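You operate a simulated robot arm through the tools that you are given. There is no shell and no other tool. Be economical: measure what you need, move in short steps, check, and stop when the job is done.

You run a simulated two-armed robot. Do the job below in one go: nothing can be reset, and whatever is moved stays where it is left.

TASK
On the open end of the bench with the blue door, fold the grey cloth in half, so that it is half as long.

It is judged by the outcome, as a careful person would: the job done as asked, and still so three seconds after it is handed in. It fails if anything else is knocked over, pushed out of place, dropped, spilled or broken. Flat cloth is picked up by pressing the open fingertips on it (5 to 10 N) and closing them slowly along it; thin cloth reads only 2 to 8 mm in the jaws.

THE ROBOT
Two 7-joint arms with two-finger parallel grippers on one trunk, on a base that drives. Base frame: it is fixed to the floor where the robot stands at the start and does not move with it; the origin is under the middle of the robot, x ahead of it, y to its left, z up. Units: cm, rad, N and s.
The left shoulder is at the start at [7, 16.3, 119.5], the right one opposite. Places, roughly: open end of the bench with the blue door [60, 0, 90]. Payload 3.43 kg a hand.
Tool frame (each hand has its own): the origin (TCP) lies between the finger pads and is the grasp point; the fingertips stand 3.4 cm ahead of it; z points along the fingers, y is the line along which they close. The gripper opens to 12.8 cm. The fingers are 2.4 cm wide and 1.2 cm thick; the gripper's body (4.8 by 13 cm) begins 9.6 cm behind the TCP.
Orientation is that of the tool frame in the base frame, as a unit quaternion [w, x, y, z]. With the fingers straight down and closing along the base's y, the tool's x points along the base's -x, its y along +y and its z along -z.

THE INTERFACE
- The arms move only by the tool jog_arm. It takes "left_moves", "right_moves" or both (then of equal length, played together; a hand with none holds still); each is a list that holds one entry, the list of rows, each a list of 7 numbers: the shift along the tool's x, y, z in units of 25 mm (1.0 is 25 mm), then the turn, a rotation vector about the tool's x, y, z in units of 8 degrees (1.0 is 8 degrees), then the finger opening in cm, from 0 to 12.8. In form: [[[dx, dy, dz, wx, wy, wz, claw], ...]]. A call has 1 to 20 rows; each row shifts and turns the commanded pose from where the row before left it, along the tool's axes as they then stand. A call with a number of a shift or a turn outside -1 to 1 is refused whole. A row lasts 0.2 s, in which the tool goes at most 5 cm and 0.15 rad; a call with a longer step from one row to the next is refused whole, and so is a gripper value outside its range. Where a pose cannot be reached the arm comes as near as it can. A force on the tool above 40 N (or 10 N above the force at the start of the call, whichever is more), or a blocked arm, ends the call early, and 0.2 s more pass. Each finger travels about 15.3 cm/s and halts on what it meets, pressing with about 41 N; the grip force reading is that of the motor and also rises with nothing between the fingers. The clock runs only during rows and for 0.2 s after the last one: add rows that do not move to give the fingers time. The reply holds the time, the measured pose of the TCP, the force on the tool along the base axes, the opening and the grip force, in the units named above and with some noise, and new pictures: "views" is both (left out), scene, wrist or none (wrist: the cameras of the hands that moved).
- Cameras (640 x 400 px; columns grow to the right, rows downward): "scene" is now at [13.39, -0.43, 141.09]; the picture's right is [-0.03, -1.00, 0.00], its down [-0.68, 0.02, -0.74] and it looks along [0.73, -0.02, -0.68] (base axes); focal length 285 px, centre (320, 200). "left" rides on the left gripper at [7.6, 1.1, -16] in its tool frame; the picture's right is [-0.15, 0.99, 0.00], its down [-0.88, -0.13, -0.46] and it looks along [-0.45, -0.07, 0.89] (tool axes); focal length 234 px, centre (320, 200). "right" rides on the right gripper at [7.6, -1.1, -16] in its tool frame; the picture's right is [0.15, 0.99, 0.00], its down [-0.88, 0.13, -0.46] and it looks along [-0.45, 0.07, 0.89] (tool axes); focal length 234 px, centre (320, 200). There is no depth. A picture from a camera that has moved, and an enlarged one, comes with that camera's place and axes in the base frame and with its lens.
- slide_trunk(by): slides the trunk up (or, below 0, down) by that many cm; the arms and the scene camera ride with it, the base frame stays. It gives what a move gives, with no picture.
- base_move(legs): drives the robot by 1 to 6 legs, each [ahead, left, turn to the left] in cm, cm and rad, along the robot's own axes; the way and the turn of a leg run together, so that a leg with both is an arc; at most 150 cm and 3.142 rad a leg. The arms and the cameras ride along, it lands a little off, and it stops where it bumps. It gives what a move gives, and a new picture of the scene camera.
- aim_head(pan, tilt): turns the head with the scene camera to pan (to the left, within 1.501 rad either way) and tilt (down, from -0.506 to 1.204), counted from straight ahead of the robot. It gives what a move gives, and a new picture of the scene camera.
- inspect(camera, box): a new picture of the part [left, top, right, bottom] of that camera's present view, enlarged. The clock stands still meanwhile.
- job_done(): hands the job in; it is judged then, once.

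Go step by step. Nothing tells you exact positions but the pictures and the camera data: compare them with the known pose of the tool, close in by small moves and look again before you grip or let go. The budget is 120 turns and 170 pictures, counting those below and the enlarged ones. Unless the task says otherwise, let go and move clear before handing in, and close with one line.

The tools are called after "Emit:" as a command line: name --argument value ..., lists and objects as JSON in quotes. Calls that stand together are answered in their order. jog_arm: Moves the arms, as the interface text tells. Its arguments: {"type":"object","properties":{"left_moves":{"type":"array"},"right_moves":{"type":"array"},"views":{"type":"string","enum":["both","scene","wrist","none"]}},"required":[]} The other tools are called the same way: slide_trunk (by) slides the trunk up or down; base_move (legs) drives the base; aim_head (pan, tilt) turns the head that bears the scene camera; inspect (camera, box) takes an enlarged picture of a part of a camera's view; job_done () hands the job in.

At the start:

```text
t: 0.0
left_tcp_pos: [54.21, 29.22, 110.97]
left_ee_rot: [-0.001, -0.001, 1.0, 0.0]
left_ft_force: [-0.4, 0.1, 0.0]
left_opening: 12.78
left_finger_force: 0.0
right_tcp_pos: [59.0, -30.45, 104.64]
right_ee_rot: [0.0, 0.0, 1.0, 0.0]
right_ft_force: [0.9, 0.0, -0.2]
right_opening: 12.77
right_finger_force: 0.0
trunk travel left (down, up): [-67.5, 26.5]
robot x, y, heading: [0.06, -0.25, 0.004]
head pan, tilt: [-0.03, 0.745]
```

scene: 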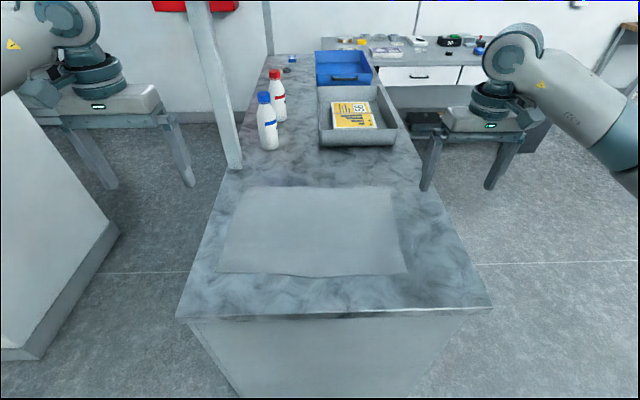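
right: 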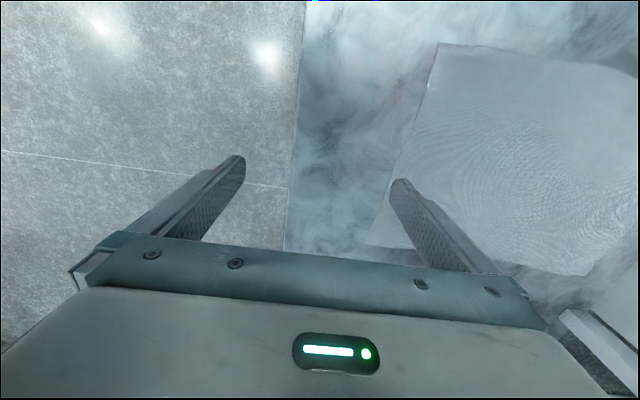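
left: 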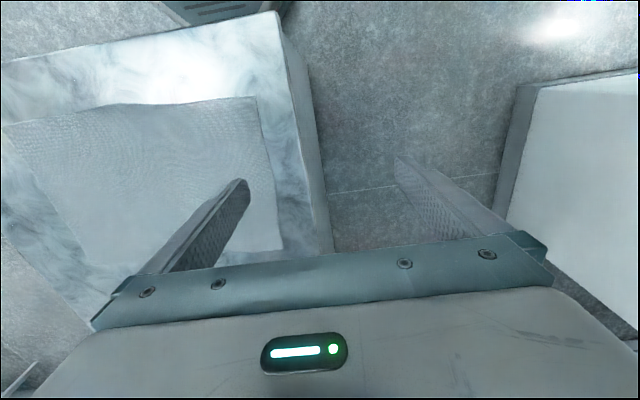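

The cloth lies at about x 49–80, y −24 to 22, so its long side runs along y and it should fold about y≈0. Working from the bench's right side (facing +y) looks best, so I'll check the base size and the space there first.

Emit:
aim_head --pan 0 --tilt 1.204

Emit:
aim_head --pan -1.0 --tilt 0.7

```text
t: 0.9
left_tcp_pos: [54.15, 29.12, 111.1]
left_ee_rot: [0.001, -0.001, 1.0, 0.0]
left_ft_force: [0.9, -0.2, 0.2]
left_opening: 12.81
left_finger_force: 0.1
right_tcp_pos: [59.04, -30.54, 104.69]
right_ee_rot: [0.0, 0.0, 1.0, 0.0]
right_ft_force: [-0.1, -1.4, 0.4]
right_opening: 12.79
right_finger_force: 0.1
trunk travel left (down, up): [-67.5, 26.5]
robot x, y, heading: [-0.55, 0.17, -0.004]
head pan, tilt: [0.0, 1.201]
camera scene: at [10.68, -0.19, 137.88], right [0.0, -1.0, 0.0], down [-0.93, 0.0, -0.36], along [0.36, 0.0, -0.93], focal length 285 px, centre (320, 200)
```

scene: 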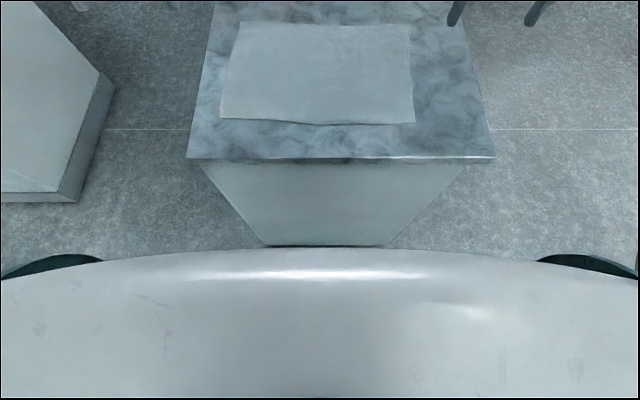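

```text
t: 2.2
left_tcp_pos: [54.12, 29.15, 111.13]
left_ee_rot: [0.0, -0.001, 1.0, 0.0]
left_ft_force: [-0.3, 0.4, 0.5]
left_opening: 12.8
left_finger_force: 0.0
right_tcp_pos: [59.0, -30.59, 104.66]
right_ee_rot: [0.0, 0.0, 1.0, 0.0]
right_ft_force: [-0.8, -0.5, 0.2]
right_opening: 12.79
right_finger_force: 0.0
trunk travel left (down, up): [-67.5, 26.5]
robot x, y, heading: [0.21, -0.03, -0.001]
head pan, tilt: [-1.0, 0.7]
camera scene: at [9.68, -7.33, 141.47], right [-0.84, -0.54, 0.0], down [-0.35, 0.54, -0.76], along [0.41, -0.64, -0.64], focal length 285 px, centre (320, 200)
```

scene: 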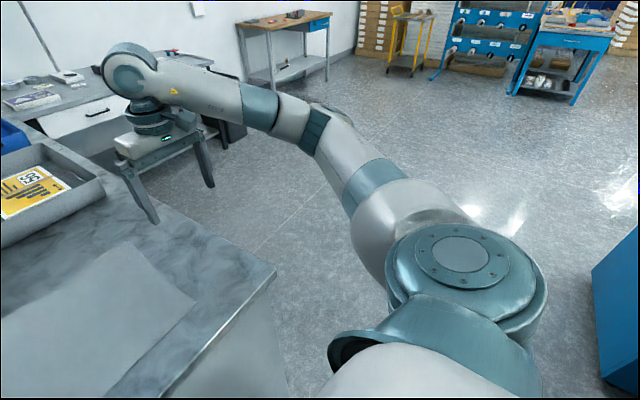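

The right side has clear floor. I'll drive round to face +y at about x=64, keeping back from the bench edge (y≈−36).

Emit:
base_move --legs '[[0, -82, 0], [0, 0, 1.5708], [0, -64, 0]]'

Emit:
aim_head --pan 0 --tilt 0.85

```text
t: 13.6
left_tcp_pos: [35.83, -28.95, 111.05]
left_ee_rot: [0.0, -0.702, 0.713, -0.001]
left_ft_force: [-0.2, -0.2, -0.3]
left_opening: 12.77
left_finger_force: 0.1
right_tcp_pos: [95.61, -25.1, 104.7]
right_ee_rot: [0.0, -0.701, 0.713, 0.0]
right_ft_force: [-0.9, -0.6, -0.4]
right_opening: 12.8
right_finger_force: 0.0
trunk travel left (down, up): [-67.5, 26.5]
robot x, y, heading: [64.05, -83.78, 1.554]
head pan, tilt: [-1.0, 0.7]
camera scene: at [71.37, -74.3, 141.47], right [0.53, -0.85, 0.0], down [-0.55, -0.34, -0.76], along [0.65, 0.4, -0.64], focal length 285 px, centre (320, 200)
```

scene: 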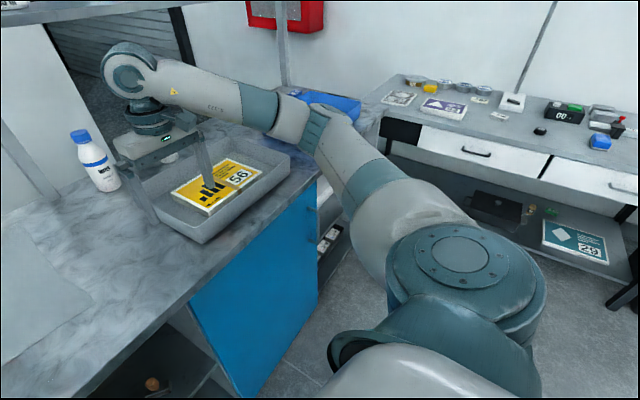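

```text
t: 14.8
left_tcp_pos: [35.92, -29.07, 111.11]
left_ee_rot: [0.0, -0.701, 0.713, 0.0]
left_ft_force: [0.9, 0.4, 0.1]
left_opening: 12.79
left_finger_force: 0.1
right_tcp_pos: [95.58, -25.22, 104.72]
right_ee_rot: [0.0, -0.701, 0.713, 0.0]
right_ft_force: [1.1, -0.4, 0.2]
right_opening: 12.79
right_finger_force: 0.1
trunk travel left (down, up): [-67.5, 26.5]
robot x, y, heading: [64.02, -83.57, 1.552]
head pan, tilt: [0.0, 0.85]
camera scene: at [64.29, -70.94, 140.24], right [1.0, -0.02, 0.0], down [-0.01, -0.75, -0.66], along [0.01, 0.66, -0.75], focal length 285 px, centre (320, 200)
```

scene: 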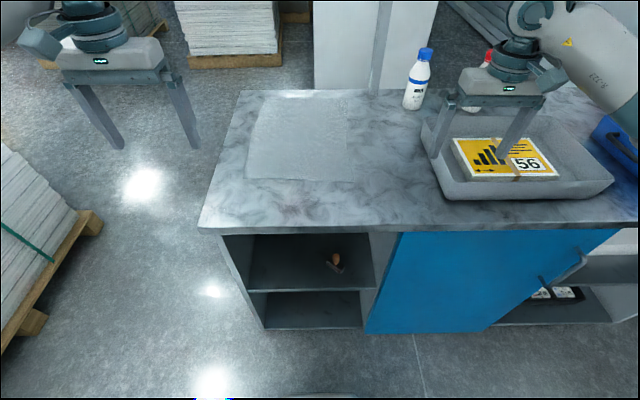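

The bench edge is about 52 cm from my axis and the cloth sits at x≈44–75, y≈−15…30 in the present readings. I'll close in by about 12 cm and centre myself on the cloth, first pulling the right hand in away from the tray.

Emit:
jog_arm --right_moves '[[[0, 1, 0, 0, 0, 0, 12.8], [0, 1, 0, 0, 0, 0, 12.8], [0, 1, 0, 0, 0, 0, 12.8], [0, 1, 0, 0, 0, 0, 12.8], [0, 1, 0, 0, 0, 0, 12.8], [0, 1, 0, 0, 0, 0, 12.8], [0, 1, 0, 0, 0, 0, 10], [0, 0, 0, 0, 0, 0, 8]]]' --left_moves '[[[0, 0, 0, 0, 0, 0, 12.8], [0, -1, 0, 0, 0, 0, 12.8], [0, -1, 0, 0, 0, 0, 12.8], [0, -1, 0, 0, 0, 0, 12.8], [0, -1, 0, 0, 0, 0, 12.8], [0, 0, 0, 0, 0, 0, 12.8], [0, 0, 0, 0, 0, 0, 10], [0, 0, 0, 0, 0, 0, 8]]]' --views "none"

Emit:
base_move --legs '[[10, 4, 0]]'

```text
t: 16.6
left_tcp_pos: [45.78, -29.09, 110.94]
left_ee_rot: [0.001, -0.701, 0.714, 0.0]
left_ft_force: [0.1, -0.2, 0.1]
left_opening: 8.0
left_finger_force: 0.1
right_tcp_pos: [78.21, -24.92, 104.7]
right_ee_rot: [0.0, -0.701, 0.713, 0.0]
right_ft_force: [0.0, -0.2, -0.7]
right_opening: 8.01
right_finger_force: 0.0
trunk travel left (down, up): [-67.5, 26.5]
robot x, y, heading: [64.04, -83.75, 1.549]
head pan, tilt: [0.0, 0.85]
```

```text
t: 17.8
left_tcp_pos: [41.93, -19.07, 110.87]
left_ee_rot: [-0.001, -0.701, 0.713, 0.0]
left_ft_force: [0.2, -0.2, -0.1]
left_opening: 8.0
left_finger_force: 0.2
right_tcp_pos: [74.24, -14.98, 104.69]
right_ee_rot: [0.0, -0.701, 0.713, 0.0]
right_ft_force: [0.2, 0.6, -1.1]
right_opening: 8.01
right_finger_force: 0.0
trunk travel left (down, up): [-67.5, 26.5]
robot x, y, heading: [60.15, -73.52, 1.551]
head pan, tilt: [0.0, 0.85]
camera scene: at [60.43, -61.03, 140.25], right [1.0, -0.02, 0.0], down [-0.01, -0.75, -0.66], along [0.01, 0.66, -0.75], focal length 285 px, centre (320, 200)
```

scene: 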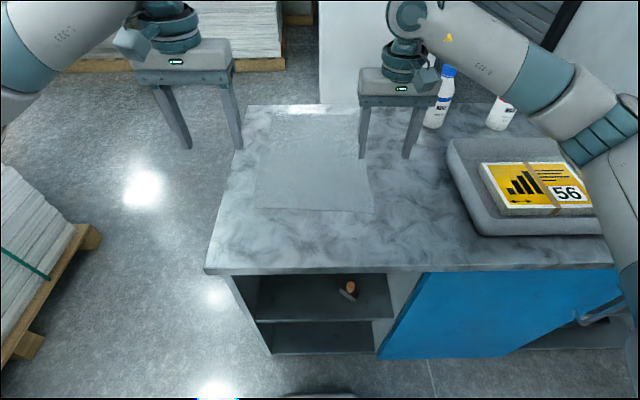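

The cloth's near edge is at about y=−15 with corners near x=45 and x=74. I'll close in another 5 cm, then bring both hands over those corners.

Emit:
base_move --legs '[[5, 0, 0.02]]'

```text
t: 18.7
left_tcp_pos: [40.79, -14.9, 111.12]
left_ee_rot: [0.0, 0.708, -0.706, -0.001]
left_ft_force: [0.1, 0.3, 1.4]
left_opening: 8.01
left_finger_force: 0.0
right_tcp_pos: [73.18, -10.02, 104.88]
right_ee_rot: [0.0, 0.707, -0.707, -0.001]
right_ft_force: [0.6, -0.1, -0.5]
right_opening: 7.99
right_finger_force: 0.0
trunk travel left (down, up): [-67.5, 26.5]
robot x, y, heading: [60.19, -68.48, 1.572]
head pan, tilt: [0.0, 0.85]
camera scene: at [60.24, -56.43, 140.28], right [1.0, 0.0, 0.0], down [0.0, -0.75, -0.66], along [0.0, 0.66, -0.75], focal length 285 px, centre (320, 200)
```

scene: 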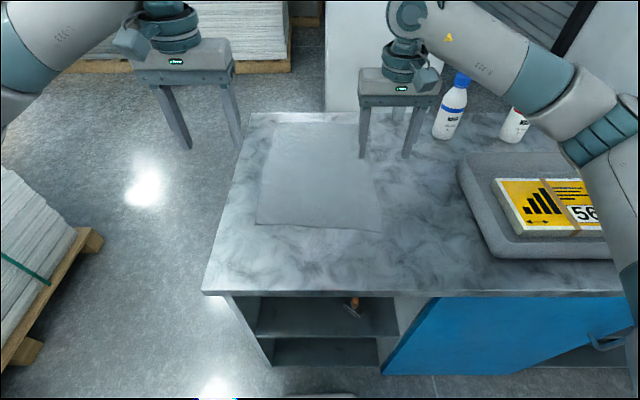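

The corners are near (44.8, −15.2) and (74.8, −17.8). I'll lower both hands to just above the near edge by the corners, then check with the wrist cameras.

Emit:
jog_arm --left_moves '[[[-0.015, -0.34, 0.955, 0, 0, 0, 5], [-0.015, -0.34, 0.955, 0, 0, 0, 5], [-0.015, -0.34, 0.955, 0, 0, 0, 5], [-0.015, -0.34, 0.955, 0, 0, 0, 5], [-0.015, -0.34, 0.955, 0, 0, 0, 5], [-0.015, -0.34, 0.955, 0, 0, 0, 5], [-0.015, -0.34, 0.955, 0, 0, 0, 5], [-0.015, -0.34, 0.955, 0, 0, 0, 5], [0, 0, 0, 0, 0, 0, 5]]]' --right_moves '[[[0.335, 0.06, 0.645, 0, 0, 0, 5], [0.335, 0.06, 0.645, 0, 0, 0, 5], [0.335, 0.06, 0.645, 0, 0, 0, 5], [0.335, 0.06, 0.645, 0, 0, 0, 5], [0.335, 0.06, 0.645, 0, 0, 0, 5], [0.335, 0.06, 0.645, 0, 0, 0, 5], [0.335, 0.06, 0.645, 0, 0, 0, 5], [0.335, 0.06, 0.645, 0, 0, 0, 5], [0, 0, 0, 0, 0, 0, 5]]]'

```text
t: 20.5
left_tcp_pos: [47.46, -14.34, 93.46]
left_ee_rot: [-0.004, 0.708, -0.706, 0.0]
left_ft_force: [0.3, -0.6, 11.0]
left_opening: 5.02
left_finger_force: 0.2
right_tcp_pos: [71.9, -15.89, 93.56]
right_ee_rot: [0.003, -0.707, 0.707, 0.009]
right_ft_force: [0.4, -1.5, 13.0]
right_opening: 4.99
right_finger_force: 0.1
trunk travel left (down, up): [-67.5, 26.5]
robot x, y, heading: [60.0, -68.8, 1.574]
head pan, tilt: [0.0, 0.85]
stopped in row 8 (right hand): the force on the tool passed its limit (the readings are from after the stop); the commanded pose is now the measured one
camera scene: at [60.25, -56.38, 140.28], right [1.0, 0.0, 0.0], down [0.0, -0.75, -0.66], along [0.0, 0.66, -0.75], focal length 285 px, centre (320, 200)
camera right: at [73.19, -23.6, 109.35], right [-0.99, -0.15, 0.01], down [-0.13, 0.87, 0.47], along [-0.08, 0.47, -0.88], focal length 234 px, centre (320, 200)
camera left: at [46.25, -22.17, 109.46], right [-0.99, 0.14, 0.0], down [0.13, 0.88, 0.46], along [0.07, 0.46, -0.89], focal length 234 px, centre (320, 200)
```

scene: 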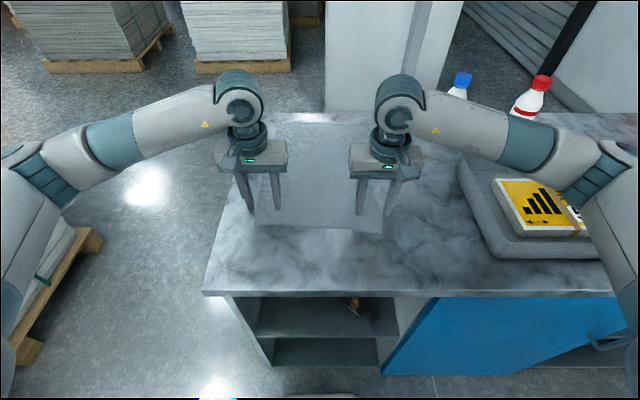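
right: 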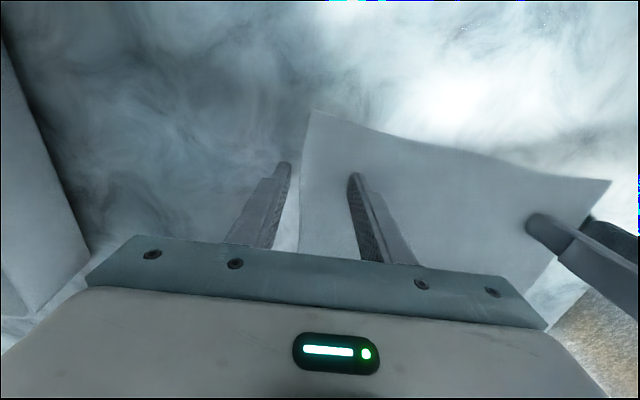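
left: 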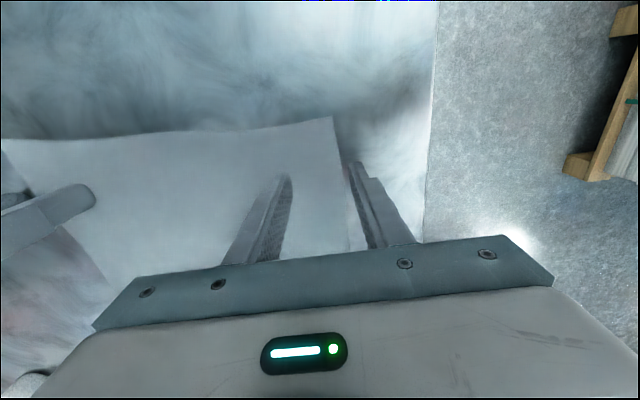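

The fingers met the surface at z≈90 (not 85), so the cloth is really at about x 46–73.5, y −20…20. Its near corners are at (45.8, −19.2) and (73.4, −21), so I'll lift, shift back to the edge and hover.

Emit:
jog_arm --left_moves '[[[0, 0, -1, 0, 0, 0, 4], [0.54, -0.2, 0, 0, 0, 0, 4], [0.54, -0.2, 0, 0, 0, 0, 4], [0.54, -0.2, 0, 0, 0, 0, 4], [0, 0, 0.6, 0, 0, 0, 4], [0, 0, 0, 0, 0, 0, 4]]]' --right_moves '[[[0, 0, -1, 0, 0, 0, 4], [0.56, 0.23, 0, 0, 0, 0, 4], [0.56, 0.23, 0, 0, 0, 0, 4], [0.56, 0.23, 0, 0, 0, 0, 4], [0, 0, 0.6, 0, 0, 0, 4], [0, 0, 0, 0, 0, 0, 4]]]' --views "wrist"

```text
t: 21.9
left_tcp_pos: [49.19, -18.4, 94.27]
left_ee_rot: [-0.004, 0.709, -0.706, 0.0]
left_ft_force: [0.3, 0.5, -0.3]
left_opening: 3.99
left_finger_force: 0.2
right_tcp_pos: [70.27, -19.91, 94.14]
right_ee_rot: [0.002, -0.706, 0.708, 0.009]
right_ft_force: [0.4, 0.7, -0.2]
right_opening: 3.99
right_finger_force: 0.0
trunk travel left (down, up): [-67.5, 26.5]
robot x, y, heading: [60.23, -68.61, 1.574]
head pan, tilt: [0.0, 0.85]
camera right: at [71.5, -27.6, 110.05], right [-0.99, -0.15, 0.01], down [-0.13, 0.87, 0.47], along [-0.07, 0.46, -0.88], focal length 234 px, centre (320, 200)
camera left: at [47.86, -26.16, 110.25], right [-0.99, 0.14, 0.0], down [0.13, 0.88, 0.46], along [0.07, 0.46, -0.89], focal length 234 px, centre (320, 200)
```

right: 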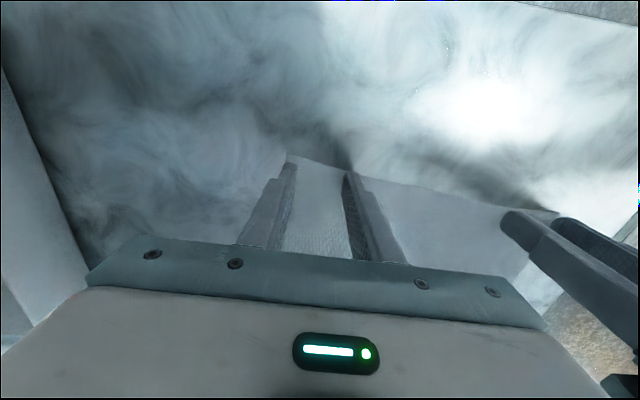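
left: 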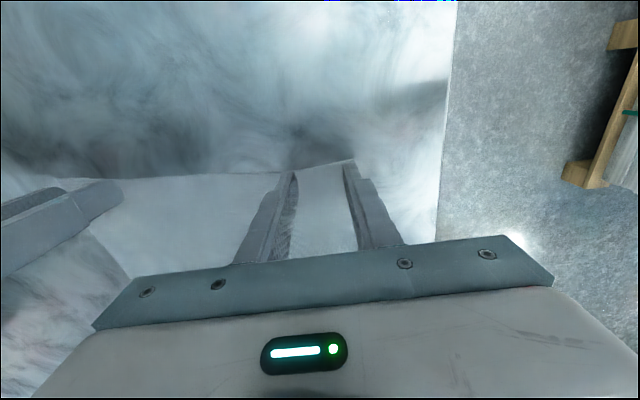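

The fingers straddle the edge just at the corners. I'll nudge inward slightly and press down gently with fine steps.

Emit:
jog_arm --left_moves '[[[-0.15, -0.3, 0, 0, 0, 0, 4], [0, 0, 0.15, 0, 0, 0, 4], [0, 0, 0.1, 0, 0, 0, 4], [0, 0, 0.06, 0, 0, 0, 4], [0, 0, 0, 0, 0, 0, 4]]]' --right_moves '[[[-0.15, 0.3, 0, 0, 0, 0, 4], [0, 0, 0.13, 0, 0, 0, 4], [0, 0, 0.06, 0, 0, 0, 4], [0, 0, 0.04, 0, 0, 0, 4], [0, 0, 0, 0, 0, 0, 4]]]' --views "none"

```text
t: 23.1
left_tcp_pos: [49.66, -17.93, 93.54]
left_ee_rot: [-0.004, 0.708, -0.706, 0.0]
left_ft_force: [0.6, 0.7, 5.3]
left_opening: 4.02
left_finger_force: 0.1
right_tcp_pos: [69.49, -19.69, 93.66]
right_ee_rot: [0.001, -0.706, 0.708, 0.009]
right_ft_force: [0.2, -0.8, 0.1]
right_opening: 3.99
right_finger_force: 0.1
trunk travel left (down, up): [-67.5, 26.5]
robot x, y, heading: [60.27, -68.76, 1.57]
head pan, tilt: [0.0, 0.85]
```

Left presses with about 5 N; the right is just short of contact. I'll lower the right a touch more.

Emit:
jog_arm --left_moves '[[[0, 0, 0.02, 0, 0, 0, 4], [0, 0, 0, 0, 0, 0, 4], [0, 0, 0, 0, 0, 0, 4]]]' --right_moves '[[[0, 0, 0.05, 0, 0, 0, 4], [0, 0, 0.04, 0, 0, 0, 4], [0, 0, 0, 0, 0, 0, 4]]]' --views "none"

```text
t: 23.9
left_tcp_pos: [49.74, -18.01, 93.61]
left_ee_rot: [-0.004, 0.708, -0.706, -0.001]
left_ft_force: [-0.1, 1.7, 8.7]
left_opening: 3.97
left_finger_force: 0.1
right_tcp_pos: [69.53, -19.76, 93.59]
right_ee_rot: [0.003, -0.707, 0.708, 0.009]
right_ft_force: [2.5, 0.8, 8.9]
right_opening: 4.04
right_finger_force: 0.5
trunk travel left (down, up): [-67.5, 26.5]
robot x, y, heading: [60.48, -68.91, 1.571]
head pan, tilt: [0.0, 0.85]
```

Both hands press with about 9 N; now I close slowly along the cloth.

Emit:
jog_arm --left_moves '[[[0, 0, 0, 0, 0, 0, 3.6], [0, 0, 0, 0, 0, 0, 3.2], [0, 0, 0, 0, 0, 0, 2.8], [0, 0, 0, 0, 0, 0, 2.4], [0, 0, 0, 0, 0, 0, 2.0], [0, 0, 0, 0, 0, 0, 1.6], [0, 0, 0, 0, 0, 0, 1.2], [0, 0, 0, 0, 0, 0, 0.8], [0, 0, 0, 0, 0, 0, 0.4], [0, 0, 0, 0, 0, 0, 0], [0, 0, 0, 0, 0, 0, 0], [0, 0, 0, 0, 0, 0, 0]]]' --right_moves '[[[0, 0, 0, 0, 0, 0, 3.6], [0, 0, 0, 0, 0, 0, 3.2], [0, 0, 0, 0, 0, 0, 2.8], [0, 0, 0, 0, 0, 0, 2.4], [0, 0, 0, 0, 0, 0, 2.0], [0, 0, 0, 0, 0, 0, 1.6], [0, 0, 0, 0, 0, 0, 1.2], [0, 0, 0, 0, 0, 0, 0.8], [0, 0, 0, 0, 0, 0, 0.4], [0, 0, 0, 0, 0, 0, 0], [0, 0, 0, 0, 0, 0, 0], [0, 0, 0, 0, 0, 0, 0]]]' --views "wrist"

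```text
t: 26.5
left_tcp_pos: [49.63, -18.15, 93.52]
left_ee_rot: [-0.004, 0.708, -0.706, -0.001]
left_ft_force: [5.2, 0.7, 8.3]
left_opening: 0.21
left_finger_force: 37.4
right_tcp_pos: [69.49, -19.83, 93.61]
right_ee_rot: [0.002, -0.706, 0.708, 0.009]
right_ft_force: [-4.8, 0.2, 11.9]
right_opening: 0.14
right_finger_force: 36.1
trunk travel left (down, up): [-67.5, 26.5]
robot x, y, heading: [60.43, -68.62, 1.574]
head pan, tilt: [0.0, 0.85]
camera right: at [70.71, -27.47, 109.41], right [-0.99, -0.15, 0.01], down [-0.13, 0.87, 0.47], along [-0.07, 0.47, -0.88], focal length 234 px, centre (320, 200)
camera left: at [48.52, -25.84, 109.51], right [-0.99, 0.14, 0.0], down [0.13, 0.88, 0.46], along [0.07, 0.46, -0.89], focal length 234 px, centre (320, 200)
```

right: 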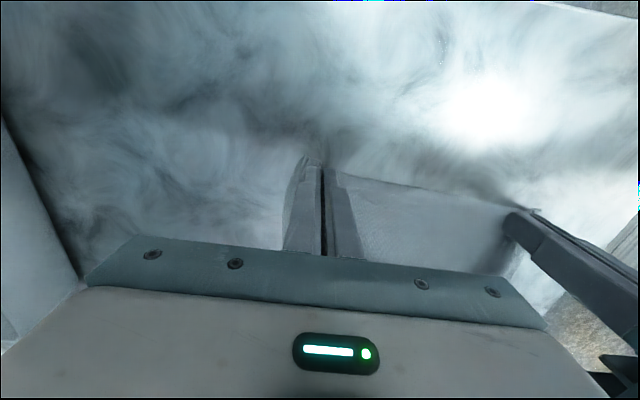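
left: 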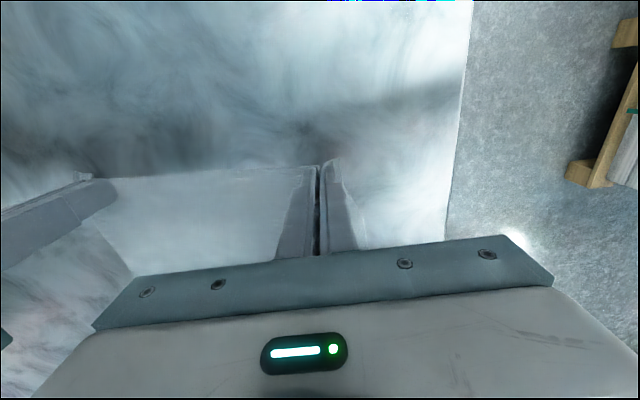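

Both fingers closed on something thin (2.1 and 1.4 mm). I'll lift 1 cm and pull 4 cm toward me to test the grip.

Emit:
jog_arm --left_moves '[[[0, 0, -0.4, 0, 0, 0, 0], [0.4, 0, 0, 0, 0, 0, 0], [0.4, 0, 0, 0, 0, 0, 0], [0.4, 0, 0, 0, 0, 0, 0], [0.4, 0, 0, 0, 0, 0, 0], [0, 0, 0, 0, 0, 0, 0]]]' --right_moves '[[[0, 0, -0.4, 0, 0, 0, 0], [0.4, 0, 0, 0, 0, 0, 0], [0.4, 0, 0, 0, 0, 0, 0], [0.4, 0, 0, 0, 0, 0, 0], [0.4, 0, 0, 0, 0, 0, 0], [0, 0, 0, 0, 0, 0, 0]]]'

```text
t: 27.9
left_tcp_pos: [49.79, -21.88, 94.43]
left_ee_rot: [-0.002, 0.708, -0.706, 0.0]
left_ft_force: [5.6, -0.8, 0.4]
left_opening: 0.21
left_finger_force: 36.5
right_tcp_pos: [69.47, -23.57, 94.32]
right_ee_rot: [0.003, -0.706, 0.708, 0.008]
right_ft_force: [-5.5, 0.3, 0.0]
right_opening: 0.15
right_finger_force: 36.2
trunk travel left (down, up): [-67.5, 26.5]
robot x, y, heading: [60.47, -69.03, 1.575]
head pan, tilt: [0.0, 0.85]
camera scene: at [60.22, -56.14, 140.24], right [1.0, 0.0, 0.0], down [0.0, -0.75, -0.66], along [0.0, 0.66, -0.75], focal length 285 px, centre (320, 200)
camera right: at [70.72, -31.22, 110.21], right [-0.99, -0.15, 0.01], down [-0.13, 0.87, 0.47], along [-0.07, 0.46, -0.88], focal length 234 px, centre (320, 200)
camera left: at [48.49, -29.68, 110.48], right [-0.99, 0.14, 0.0], down [0.13, 0.88, 0.46], along [0.07, 0.45, -0.89], focal length 234 px, centre (320, 200)
```

scene: 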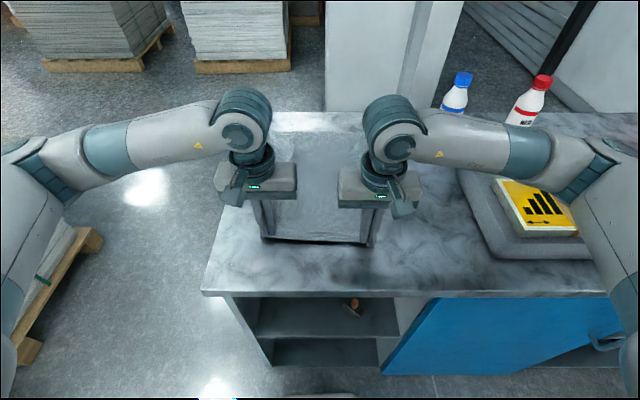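
right: 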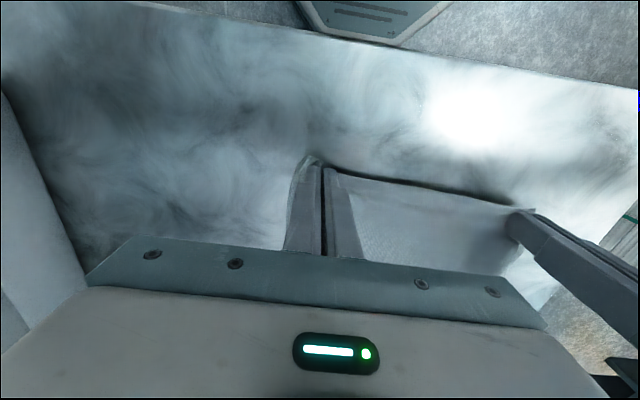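
left: 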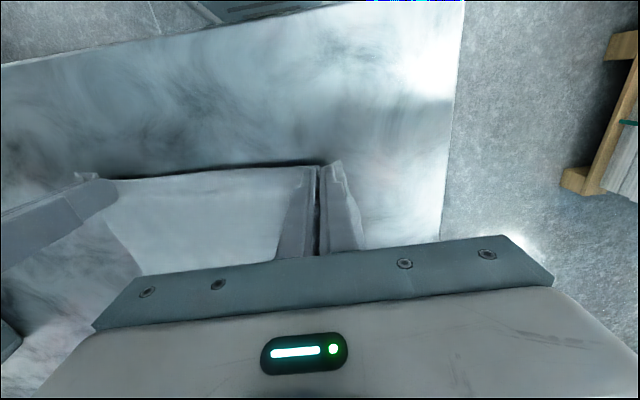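

Both corners are held and the cloth slides along. I'll ease the tension a bit and pull about 5 cm more to bring the far edge into easy reach.

Emit:
jog_arm --left_moves '[[[0.5, -0.1, 0, 0, 0, 0, 0], [0.5, 0, 0, 0, 0, 0, 0], [0.5, 0, 0, 0, 0, 0, 0], [0.5, 0, 0, 0, 0, 0, 0], [0, 0, 0, 0, 0, 0, 0]]]' --right_moves '[[[0.5, 0.1, 0, 0, 0, 0, 0], [0.5, 0, 0, 0, 0, 0, 0], [0.5, 0, 0, 0, 0, 0, 0], [0.5, 0, 0, 0, 0, 0, 0], [0, 0, 0, 0, 0, 0, 0]]]' --views "scene"

Emit:
inspect --camera "scene" --box '[200, 90, 440, 240]'

```text
t: 29.1
left_tcp_pos: [49.96, -27.04, 94.56]
left_ee_rot: [-0.002, 0.708, -0.706, 0.001]
left_ft_force: [0.5, -0.8, 0.5]
left_opening: 0.22
left_finger_force: 36.9
right_tcp_pos: [69.28, -28.58, 94.22]
right_ee_rot: [0.003, -0.707, 0.708, 0.007]
right_ft_force: [0.3, 0.7, 0.2]
right_opening: 0.15
right_finger_force: 36.3
trunk travel left (down, up): [-67.5, 26.5]
robot x, y, heading: [60.29, -68.85, 1.576]
head pan, tilt: [0.0, 0.85]
camera scene: at [60.22, -56.15, 140.24], right [1.0, 0.0, 0.0], down [0.0, -0.75, -0.66], along [0.0, 0.66, -0.75], focal length 285 px, centre (320, 200)
```

scene: 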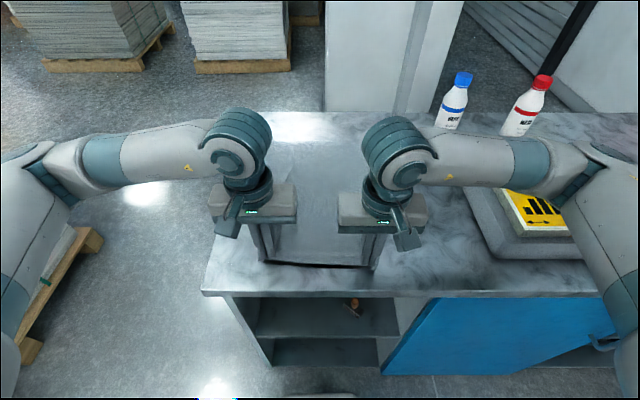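

```text
2.67 times, centred on (320, 165) of scene
camera zoom: at [60.22, -56.15, 140.24], right [1.0, 0.0, 0.0], down [0.0, -0.75, -0.66], along [0.0, 0.66, -0.75], focal length 760 px, centre (320, 293)
```

zoom: 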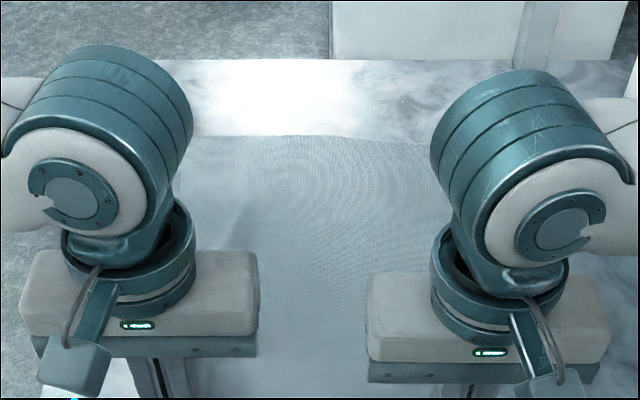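

The far edge is now at y≈10 and well in reach. I'll carry both held corners up and over in an arc; first half now.

Emit:
jog_arm --left_moves '[[[-0.059, -0.03, -0.783, 0, 0, 0, 0], [-0.176, -0.03, -0.77, 0, 0, 0, 0], [-0.29, -0.03, -0.743, 0, 0, 0, 0], [-0.4, -0.03, -0.704, 0, 0, 0, 0], [-0.501, -0.03, -0.653, 0, 0, 0, 0], [-0.595, -0.03, -0.59, 0, 0, 0, 0], [-0.678, -0.03, -0.518, 0, 0, 0, 0], [-0.751, -0.03, -0.436, 0, 0, 0, 0], [-0.809, -0.03, -0.347, 0, 0, 0, 0], [-0.855, -0.03, -0.252, 0, 0, 0, 0], [-0.885, -0.03, -0.153, 0, 0, 0, 0], [-0.9, -0.03, -0.052, 0, 0, 0, 0]]]' --right_moves '[[[-0.059, -0.03, -0.783, 0, 0, 0, 0], [-0.176, -0.03, -0.77, 0, 0, 0, 0], [-0.29, -0.03, -0.743, 0, 0, 0, 0], [-0.4, -0.03, -0.704, 0, 0, 0, 0], [-0.501, -0.03, -0.653, 0, 0, 0, 0], [-0.595, -0.03, -0.59, 0, 0, 0, 0], [-0.678, -0.03, -0.518, 0, 0, 0, 0], [-0.751, -0.03, -0.436, 0, 0, 0, 0], [-0.809, -0.03, -0.347, 0, 0, 0, 0], [-0.855, -0.03, -0.252, 0, 0, 0, 0], [-0.885, -0.03, -0.153, 0, 0, 0, 0], [-0.9, -0.03, -0.052, 0, 0, 0, 0]]]'

```text
t: 31.7
left_tcp_pos: [50.78, -9.67, 109.6]
left_ee_rot: [-0.002, 0.708, -0.706, 0.0]
left_ft_force: [2.1, 0.4, 0.1]
left_opening: 0.26
left_finger_force: 37.3
right_tcp_pos: [70.27, -11.55, 109.64]
right_ee_rot: [-0.002, 0.707, -0.707, -0.008]
right_ft_force: [-2.7, -0.3, 0.6]
right_opening: 0.14
right_finger_force: 35.9
trunk travel left (down, up): [-67.5, 26.5]
robot x, y, heading: [60.45, -68.81, 1.57]
head pan, tilt: [0.0, 0.85]
camera scene: at [60.22, -56.08, 140.23], right [1.0, 0.0, 0.0], down [0.0, -0.75, -0.66], along [0.0, 0.66, -0.75], focal length 285 px, centre (320, 200)
camera right: at [71.44, -19.24, 125.57], right [-0.99, -0.15, 0.01], down [-0.13, 0.87, 0.47], along [-0.07, 0.46, -0.88], focal length 234 px, centre (320, 200)
camera left: at [49.56, -17.4, 125.51], right [-0.99, 0.14, 0.0], down [0.13, 0.88, 0.46], along [0.07, 0.45, -0.89], focal length 234 px, centre (320, 200)
```

scene: 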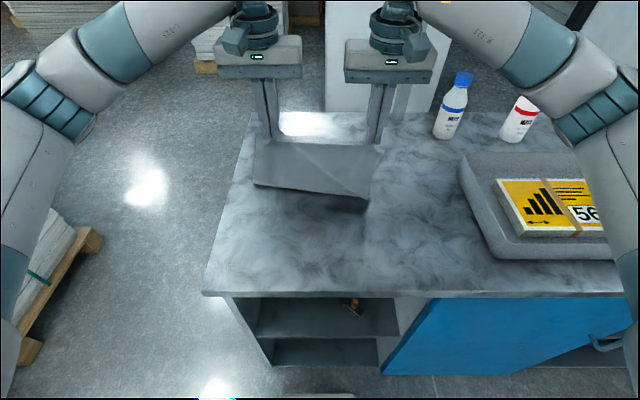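
right: 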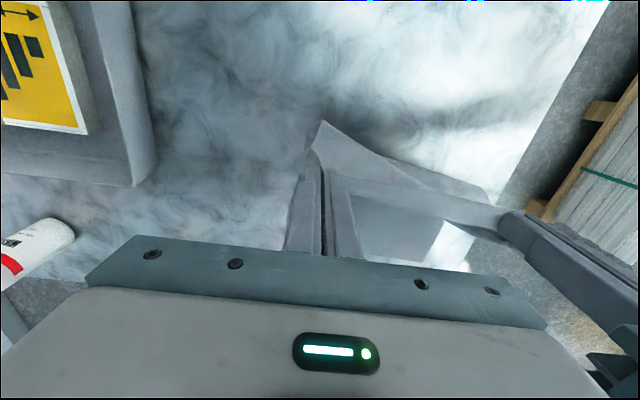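
left: 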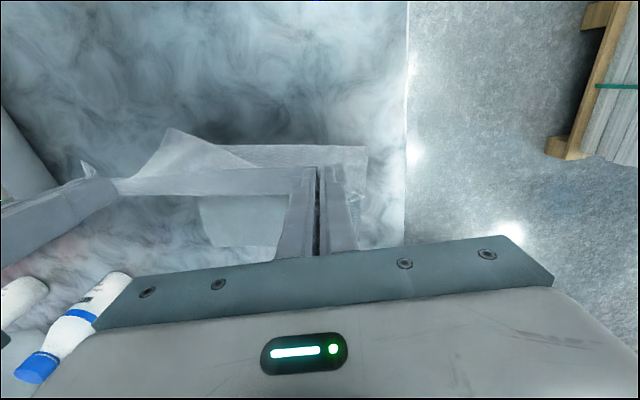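

The cloth lifted and seems partly hanging; let me look closely at how it lies before continuing.

Emit:
inspect --camera "scene" --box '[220, 90, 420, 215]'

Emit:
inspect --camera "left" --box '[40, 90, 440, 340]'

```text
3.20 times, centred on (320, 152) of scene
camera zoom: at [60.22, -56.08, 140.23], right [1.0, 0.0, 0.0], down [0.0, -0.75, -0.66], along [0.0, 0.66, -0.75], focal length 912 px, centre (320, 352)
```

zoom: 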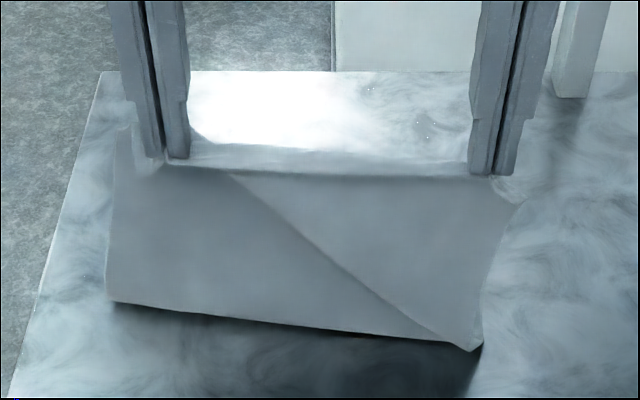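

```text
1.60 times, centred on (240, 215) of left
camera zoom: at [49.56, -17.4, 125.51], right [-0.99, 0.14, 0.0], down [0.13, 0.88, 0.46], along [0.07, 0.45, -0.89], focal length 375 px, centre (448, 176)
```

zoom: 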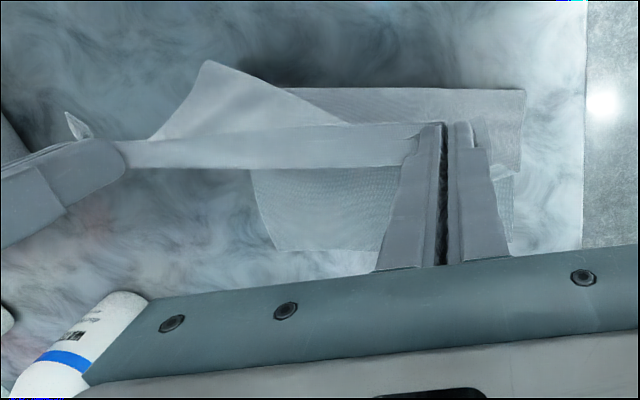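

The lower layer still lies in place with its far edge at y≈8–10, and the fold is forming around y≈−9. I'll carry on with the second half of the arc.

Emit:
jog_arm --left_moves '[[[-0.9, -0.03, 0.052, 0, 0, 0, 0], [-0.885, -0.03, 0.153, 0, 0, 0, 0], [-0.855, -0.03, 0.252, 0, 0, 0, 0], [-0.809, -0.03, 0.347, 0, 0, 0, 0], [-0.751, -0.03, 0.436, 0, 0, 0, 0], [-0.678, -0.03, 0.518, 0, 0, 0, 0], [-0.595, -0.03, 0.59, 0, 0, 0, 0], [-0.501, -0.03, 0.653, 0, 0, 0, 0], [-0.4, -0.03, 0.704, 0, 0, 0, 0], [-0.29, -0.03, 0.743, 0, 0, 0, 0], [-0.176, -0.03, 0.6, 0, 0, 0, 0], [-0.059, -0.03, 0.3, 0, 0, 0, 0]]]' --right_moves '[[[-0.9, -0.03, 0.052, 0, 0, 0, 0], [-0.885, -0.03, 0.153, 0, 0, 0, 0], [-0.855, -0.03, 0.252, 0, 0, 0, 0], [-0.809, -0.03, 0.347, 0, 0, 0, 0], [-0.751, -0.03, 0.436, 0, 0, 0, 0], [-0.678, -0.03, 0.518, 0, 0, 0, 0], [-0.595, -0.03, 0.59, 0, 0, 0, 0], [-0.501, -0.03, 0.653, 0, 0, 0, 0], [-0.4, -0.03, 0.704, 0, 0, 0, 0], [-0.29, -0.03, 0.743, 0, 0, 0, 0], [-0.176, -0.03, 0.6, 0, 0, 0, 0], [-0.059, -0.03, 0.3, 0, 0, 0, 0]]]'

```text
t: 34.3
left_tcp_pos: [51.78, 7.75, 96.15]
left_ee_rot: [-0.003, 0.708, -0.706, 0.0]
left_ft_force: [0.7, -0.1, -0.3]
left_opening: 0.2
left_finger_force: 36.8
right_tcp_pos: [71.09, 5.76, 96.35]
right_ee_rot: [-0.002, 0.707, -0.707, -0.008]
right_ft_force: [-1.5, 0.1, -0.7]
right_opening: 0.15
right_finger_force: 36.0
trunk travel left (down, up): [-67.5, 26.5]
robot x, y, heading: [60.53, -68.94, 1.573]
head pan, tilt: [0.0, 0.85]
camera scene: at [60.23, -56.14, 140.24], right [1.0, 0.0, 0.0], down [0.0, -0.75, -0.66], along [0.0, 0.66, -0.75], focal length 285 px, centre (320, 200)
camera right: at [72.27, -1.81, 112.23], right [-0.99, -0.15, 0.01], down [-0.13, 0.87, 0.47], along [-0.07, 0.46, -0.88], focal length 234 px, centre (320, 200)
camera left: at [50.51, -0.07, 112.1], right [-0.99, 0.14, 0.0], down [0.13, 0.88, 0.46], along [0.07, 0.46, -0.89], focal length 234 px, centre (320, 200)
```

scene: 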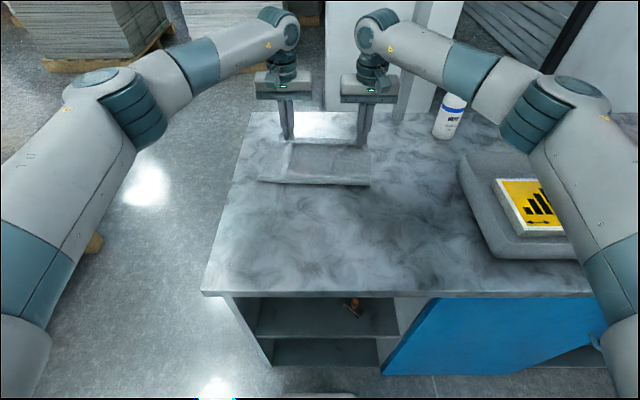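
right: 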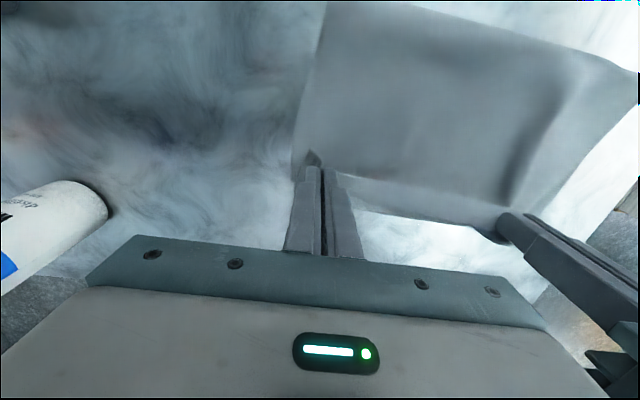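
left: 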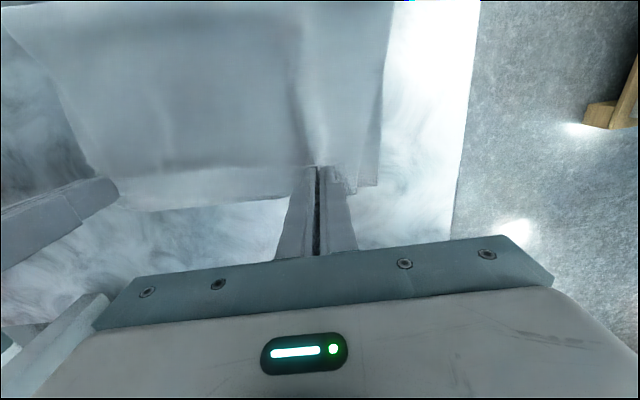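

The fold is nearly laid. Let me compare the two edges closely before lowering and releasing.

Emit:
inspect --camera "left" --box '[80, 100, 400, 300]'

Emit:
inspect --camera "right" --box '[260, 80, 580, 280]'

```text
2.00 times, centred on (240, 200) of left
camera zoom: at [50.51, -0.07, 112.1], right [-0.99, 0.14, 0.0], down [0.13, 0.88, 0.46], along [0.07, 0.46, -0.89], focal length 468 px, centre (480, 200)
```

zoom: 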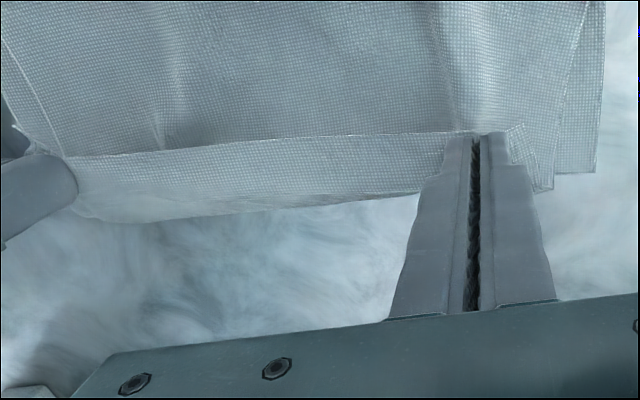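

```text
2.00 times, centred on (420, 180) of right
camera zoom: at [72.27, -1.81, 112.23], right [-0.99, -0.15, 0.01], down [-0.13, 0.87, 0.47], along [-0.07, 0.46, -0.88], focal length 468 px, centre (120, 240)
```

zoom: 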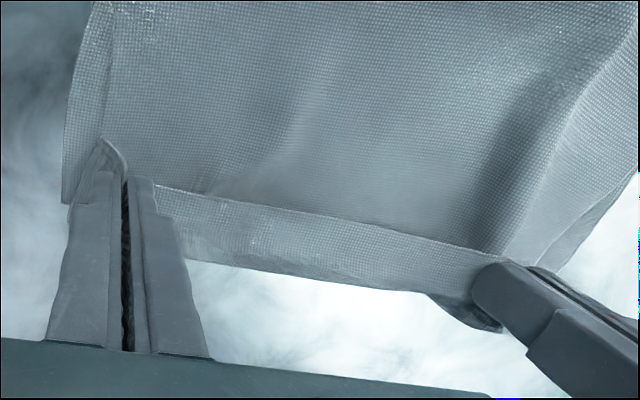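

Edges line up well: the lower layer's far edge is at y≈10.6 (left) and 8 (right), but the gripped strip (about 2 cm) is doubled back. I'll tilt both hands forward about their tips so the strip unrolls when released, while lowering.

Emit:
jog_arm --left_moves '[[[0, 0, 0.3, 0, 0, 0, 0], [-0.19, 0, 0, 0, 1, 0, 0], [-0.19, 0, 0, 0, 1, 0, 0], [-0.19, 0, 0, 0, 1, 0, 0], [-0.19, 0, 0, 0, 1, 0, 0], [0, 0, 0, 0, 0, 0, 0]]]' --right_moves '[[[0, 0, 0.3, 0, 0, 0, 0], [-0.19, 0, 0, 0, 1, 0, 0], [-0.19, 0, 0, 0, 1, 0, 0], [-0.19, 0, 0, 0, 1, 0, 0], [-0.19, 0, 0, 0, 1, 0, 0], [0, 0, 0, 0, 0, 0, 0]]]'

```text
t: 35.7
left_tcp_pos: [50.67, 3.31, 98.71]
left_ee_rot: [-0.15, -0.69, 0.691, -0.154]
left_ft_force: [18.1, -1.3, -2.3]
left_opening: 0.22
left_finger_force: 36.4
left hand out of reach, approached as far as the arm can: row 3, 4, 5
right_tcp_pos: [72.77, 2.59, 95.82]
right_ee_rot: [0.166, 0.689, -0.687, 0.162]
right_ft_force: [-19.4, 0.6, 2.6]
right_opening: 0.05
right_finger_force: 35.6
right hand out of reach, approached as far as the arm can: row 4, 5
trunk travel left (down, up): [-67.5, 26.5]
robot x, y, heading: [60.37, -68.94, 1.572]
head pan, tilt: [0.0, 0.85]
camera scene: at [59.92, -56.18, 140.24], right [1.0, 0.0, 0.0], down [0.0, -0.75, -0.66], along [0.0, 0.66, -0.75], focal length 285 px, centre (320, 200)
camera right: at [74.0, 3.31, 113.48], right [-0.99, -0.13, 0.07], down [-0.13, 0.99, 0.01], along [-0.07, 0.0, -1.0], focal length 234 px, centre (320, 200)
camera left: at [49.37, 3.19, 116.42], right [-0.99, 0.13, -0.07], down [0.13, 0.99, 0.04], along [0.08, 0.03, -1.0], focal length 234 px, centre (320, 200)
```

scene: 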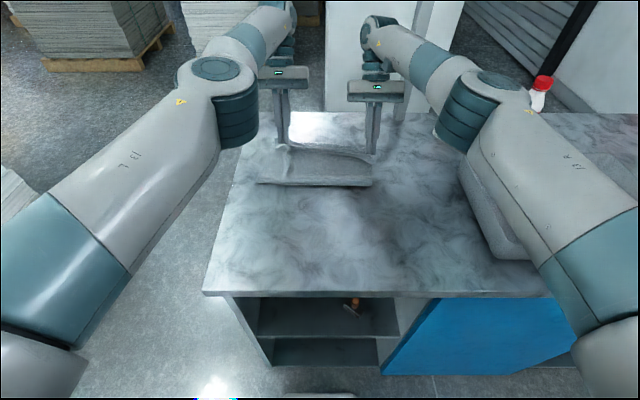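
right: 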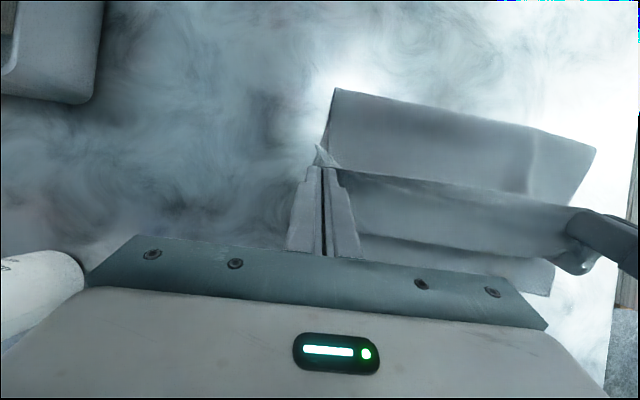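
left: 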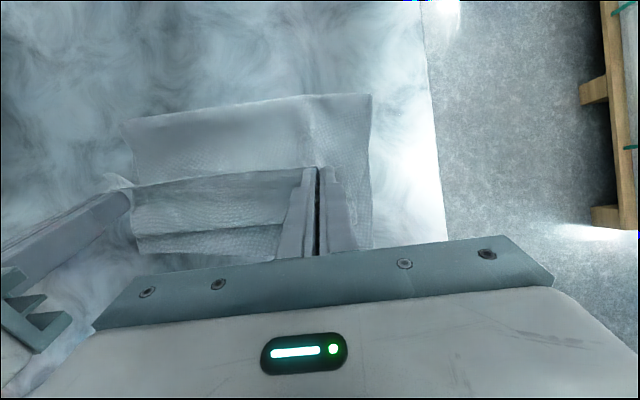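

The tilt exceeded reach and stretched the cloth between the hands. I'll undo it straight away.

Emit:
jog_arm --left_moves '[[[0.19, 0, 0, 0, -1, 0, 0], [0.19, 0, 0, 0, -1, 0, 0], [0.19, 0, 0, 0, -1, 0, 0], [0.19, 0, 0, 0, -1, 0, 0], [0, 0, 0, 0, 0, 0, 0]]]' --right_moves '[[[0.19, 0, 0, 0, -1, 0, 0], [0.19, 0, 0, 0, -1, 0, 0], [0.19, 0, 0, 0, -1, 0, 0], [0.19, 0, 0, 0, -1, 0, 0], [0, 0, 0, 0, 0, 0, 0]]]'

```text
t: 36.5
left_tcp_pos: [52.12, 10.29, 99.28]
left_ee_rot: [-0.036, -0.7, 0.712, -0.049]
left_ft_force: [19.7, -10.6, -2.2]
left_opening: 0.23
left_finger_force: 36.7
left hand out of reach, approached as far as the arm can: row 1, 2, 3
right_tcp_pos: [72.48, 1.69, 96.61]
right_ee_rot: [0.038, 0.708, -0.705, 0.022]
right_ft_force: [-19.5, 9.7, 3.2]
right_opening: 0.05
right_finger_force: 35.3
trunk travel left (down, up): [-67.5, 26.5]
robot x, y, heading: [59.85, -68.82, 1.576]
head pan, tilt: [0.0, 0.85]
stopped in row 3 (left hand): the force on the tool passed its limit (the readings are from after the stop); the commanded pose is now the measured one
camera scene: at [60.25, -56.23, 140.24], right [1.0, 0.0, 0.0], down [0.0, -0.75, -0.66], along [0.0, 0.66, -0.75], focal length 285 px, centre (320, 200)
camera right: at [73.89, -4.34, 113.07], right [-0.99, -0.15, 0.03], down [-0.13, 0.92, 0.38], along [-0.09, 0.37, -0.92], focal length 234 px, centre (320, 200)
camera left: at [50.61, 4.53, 116.09], right [-0.99, 0.16, -0.04], down [0.14, 0.93, 0.35], along [0.09, 0.34, -0.94], focal length 234 px, centre (320, 200)
```

scene: 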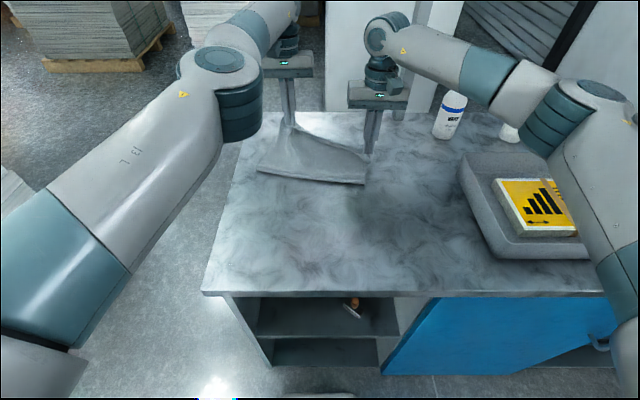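
right: 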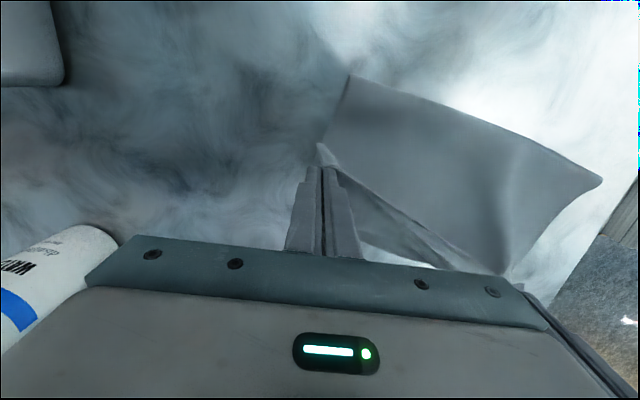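
left: 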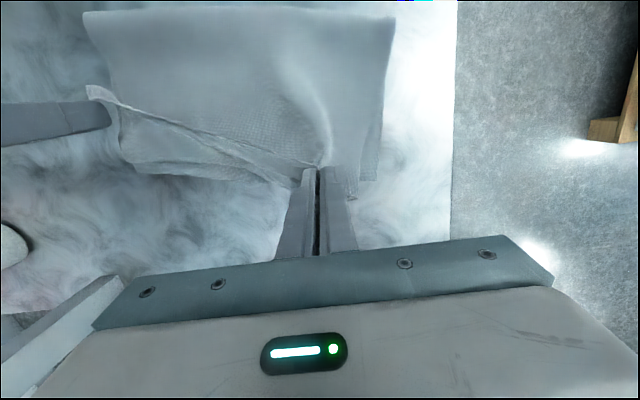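

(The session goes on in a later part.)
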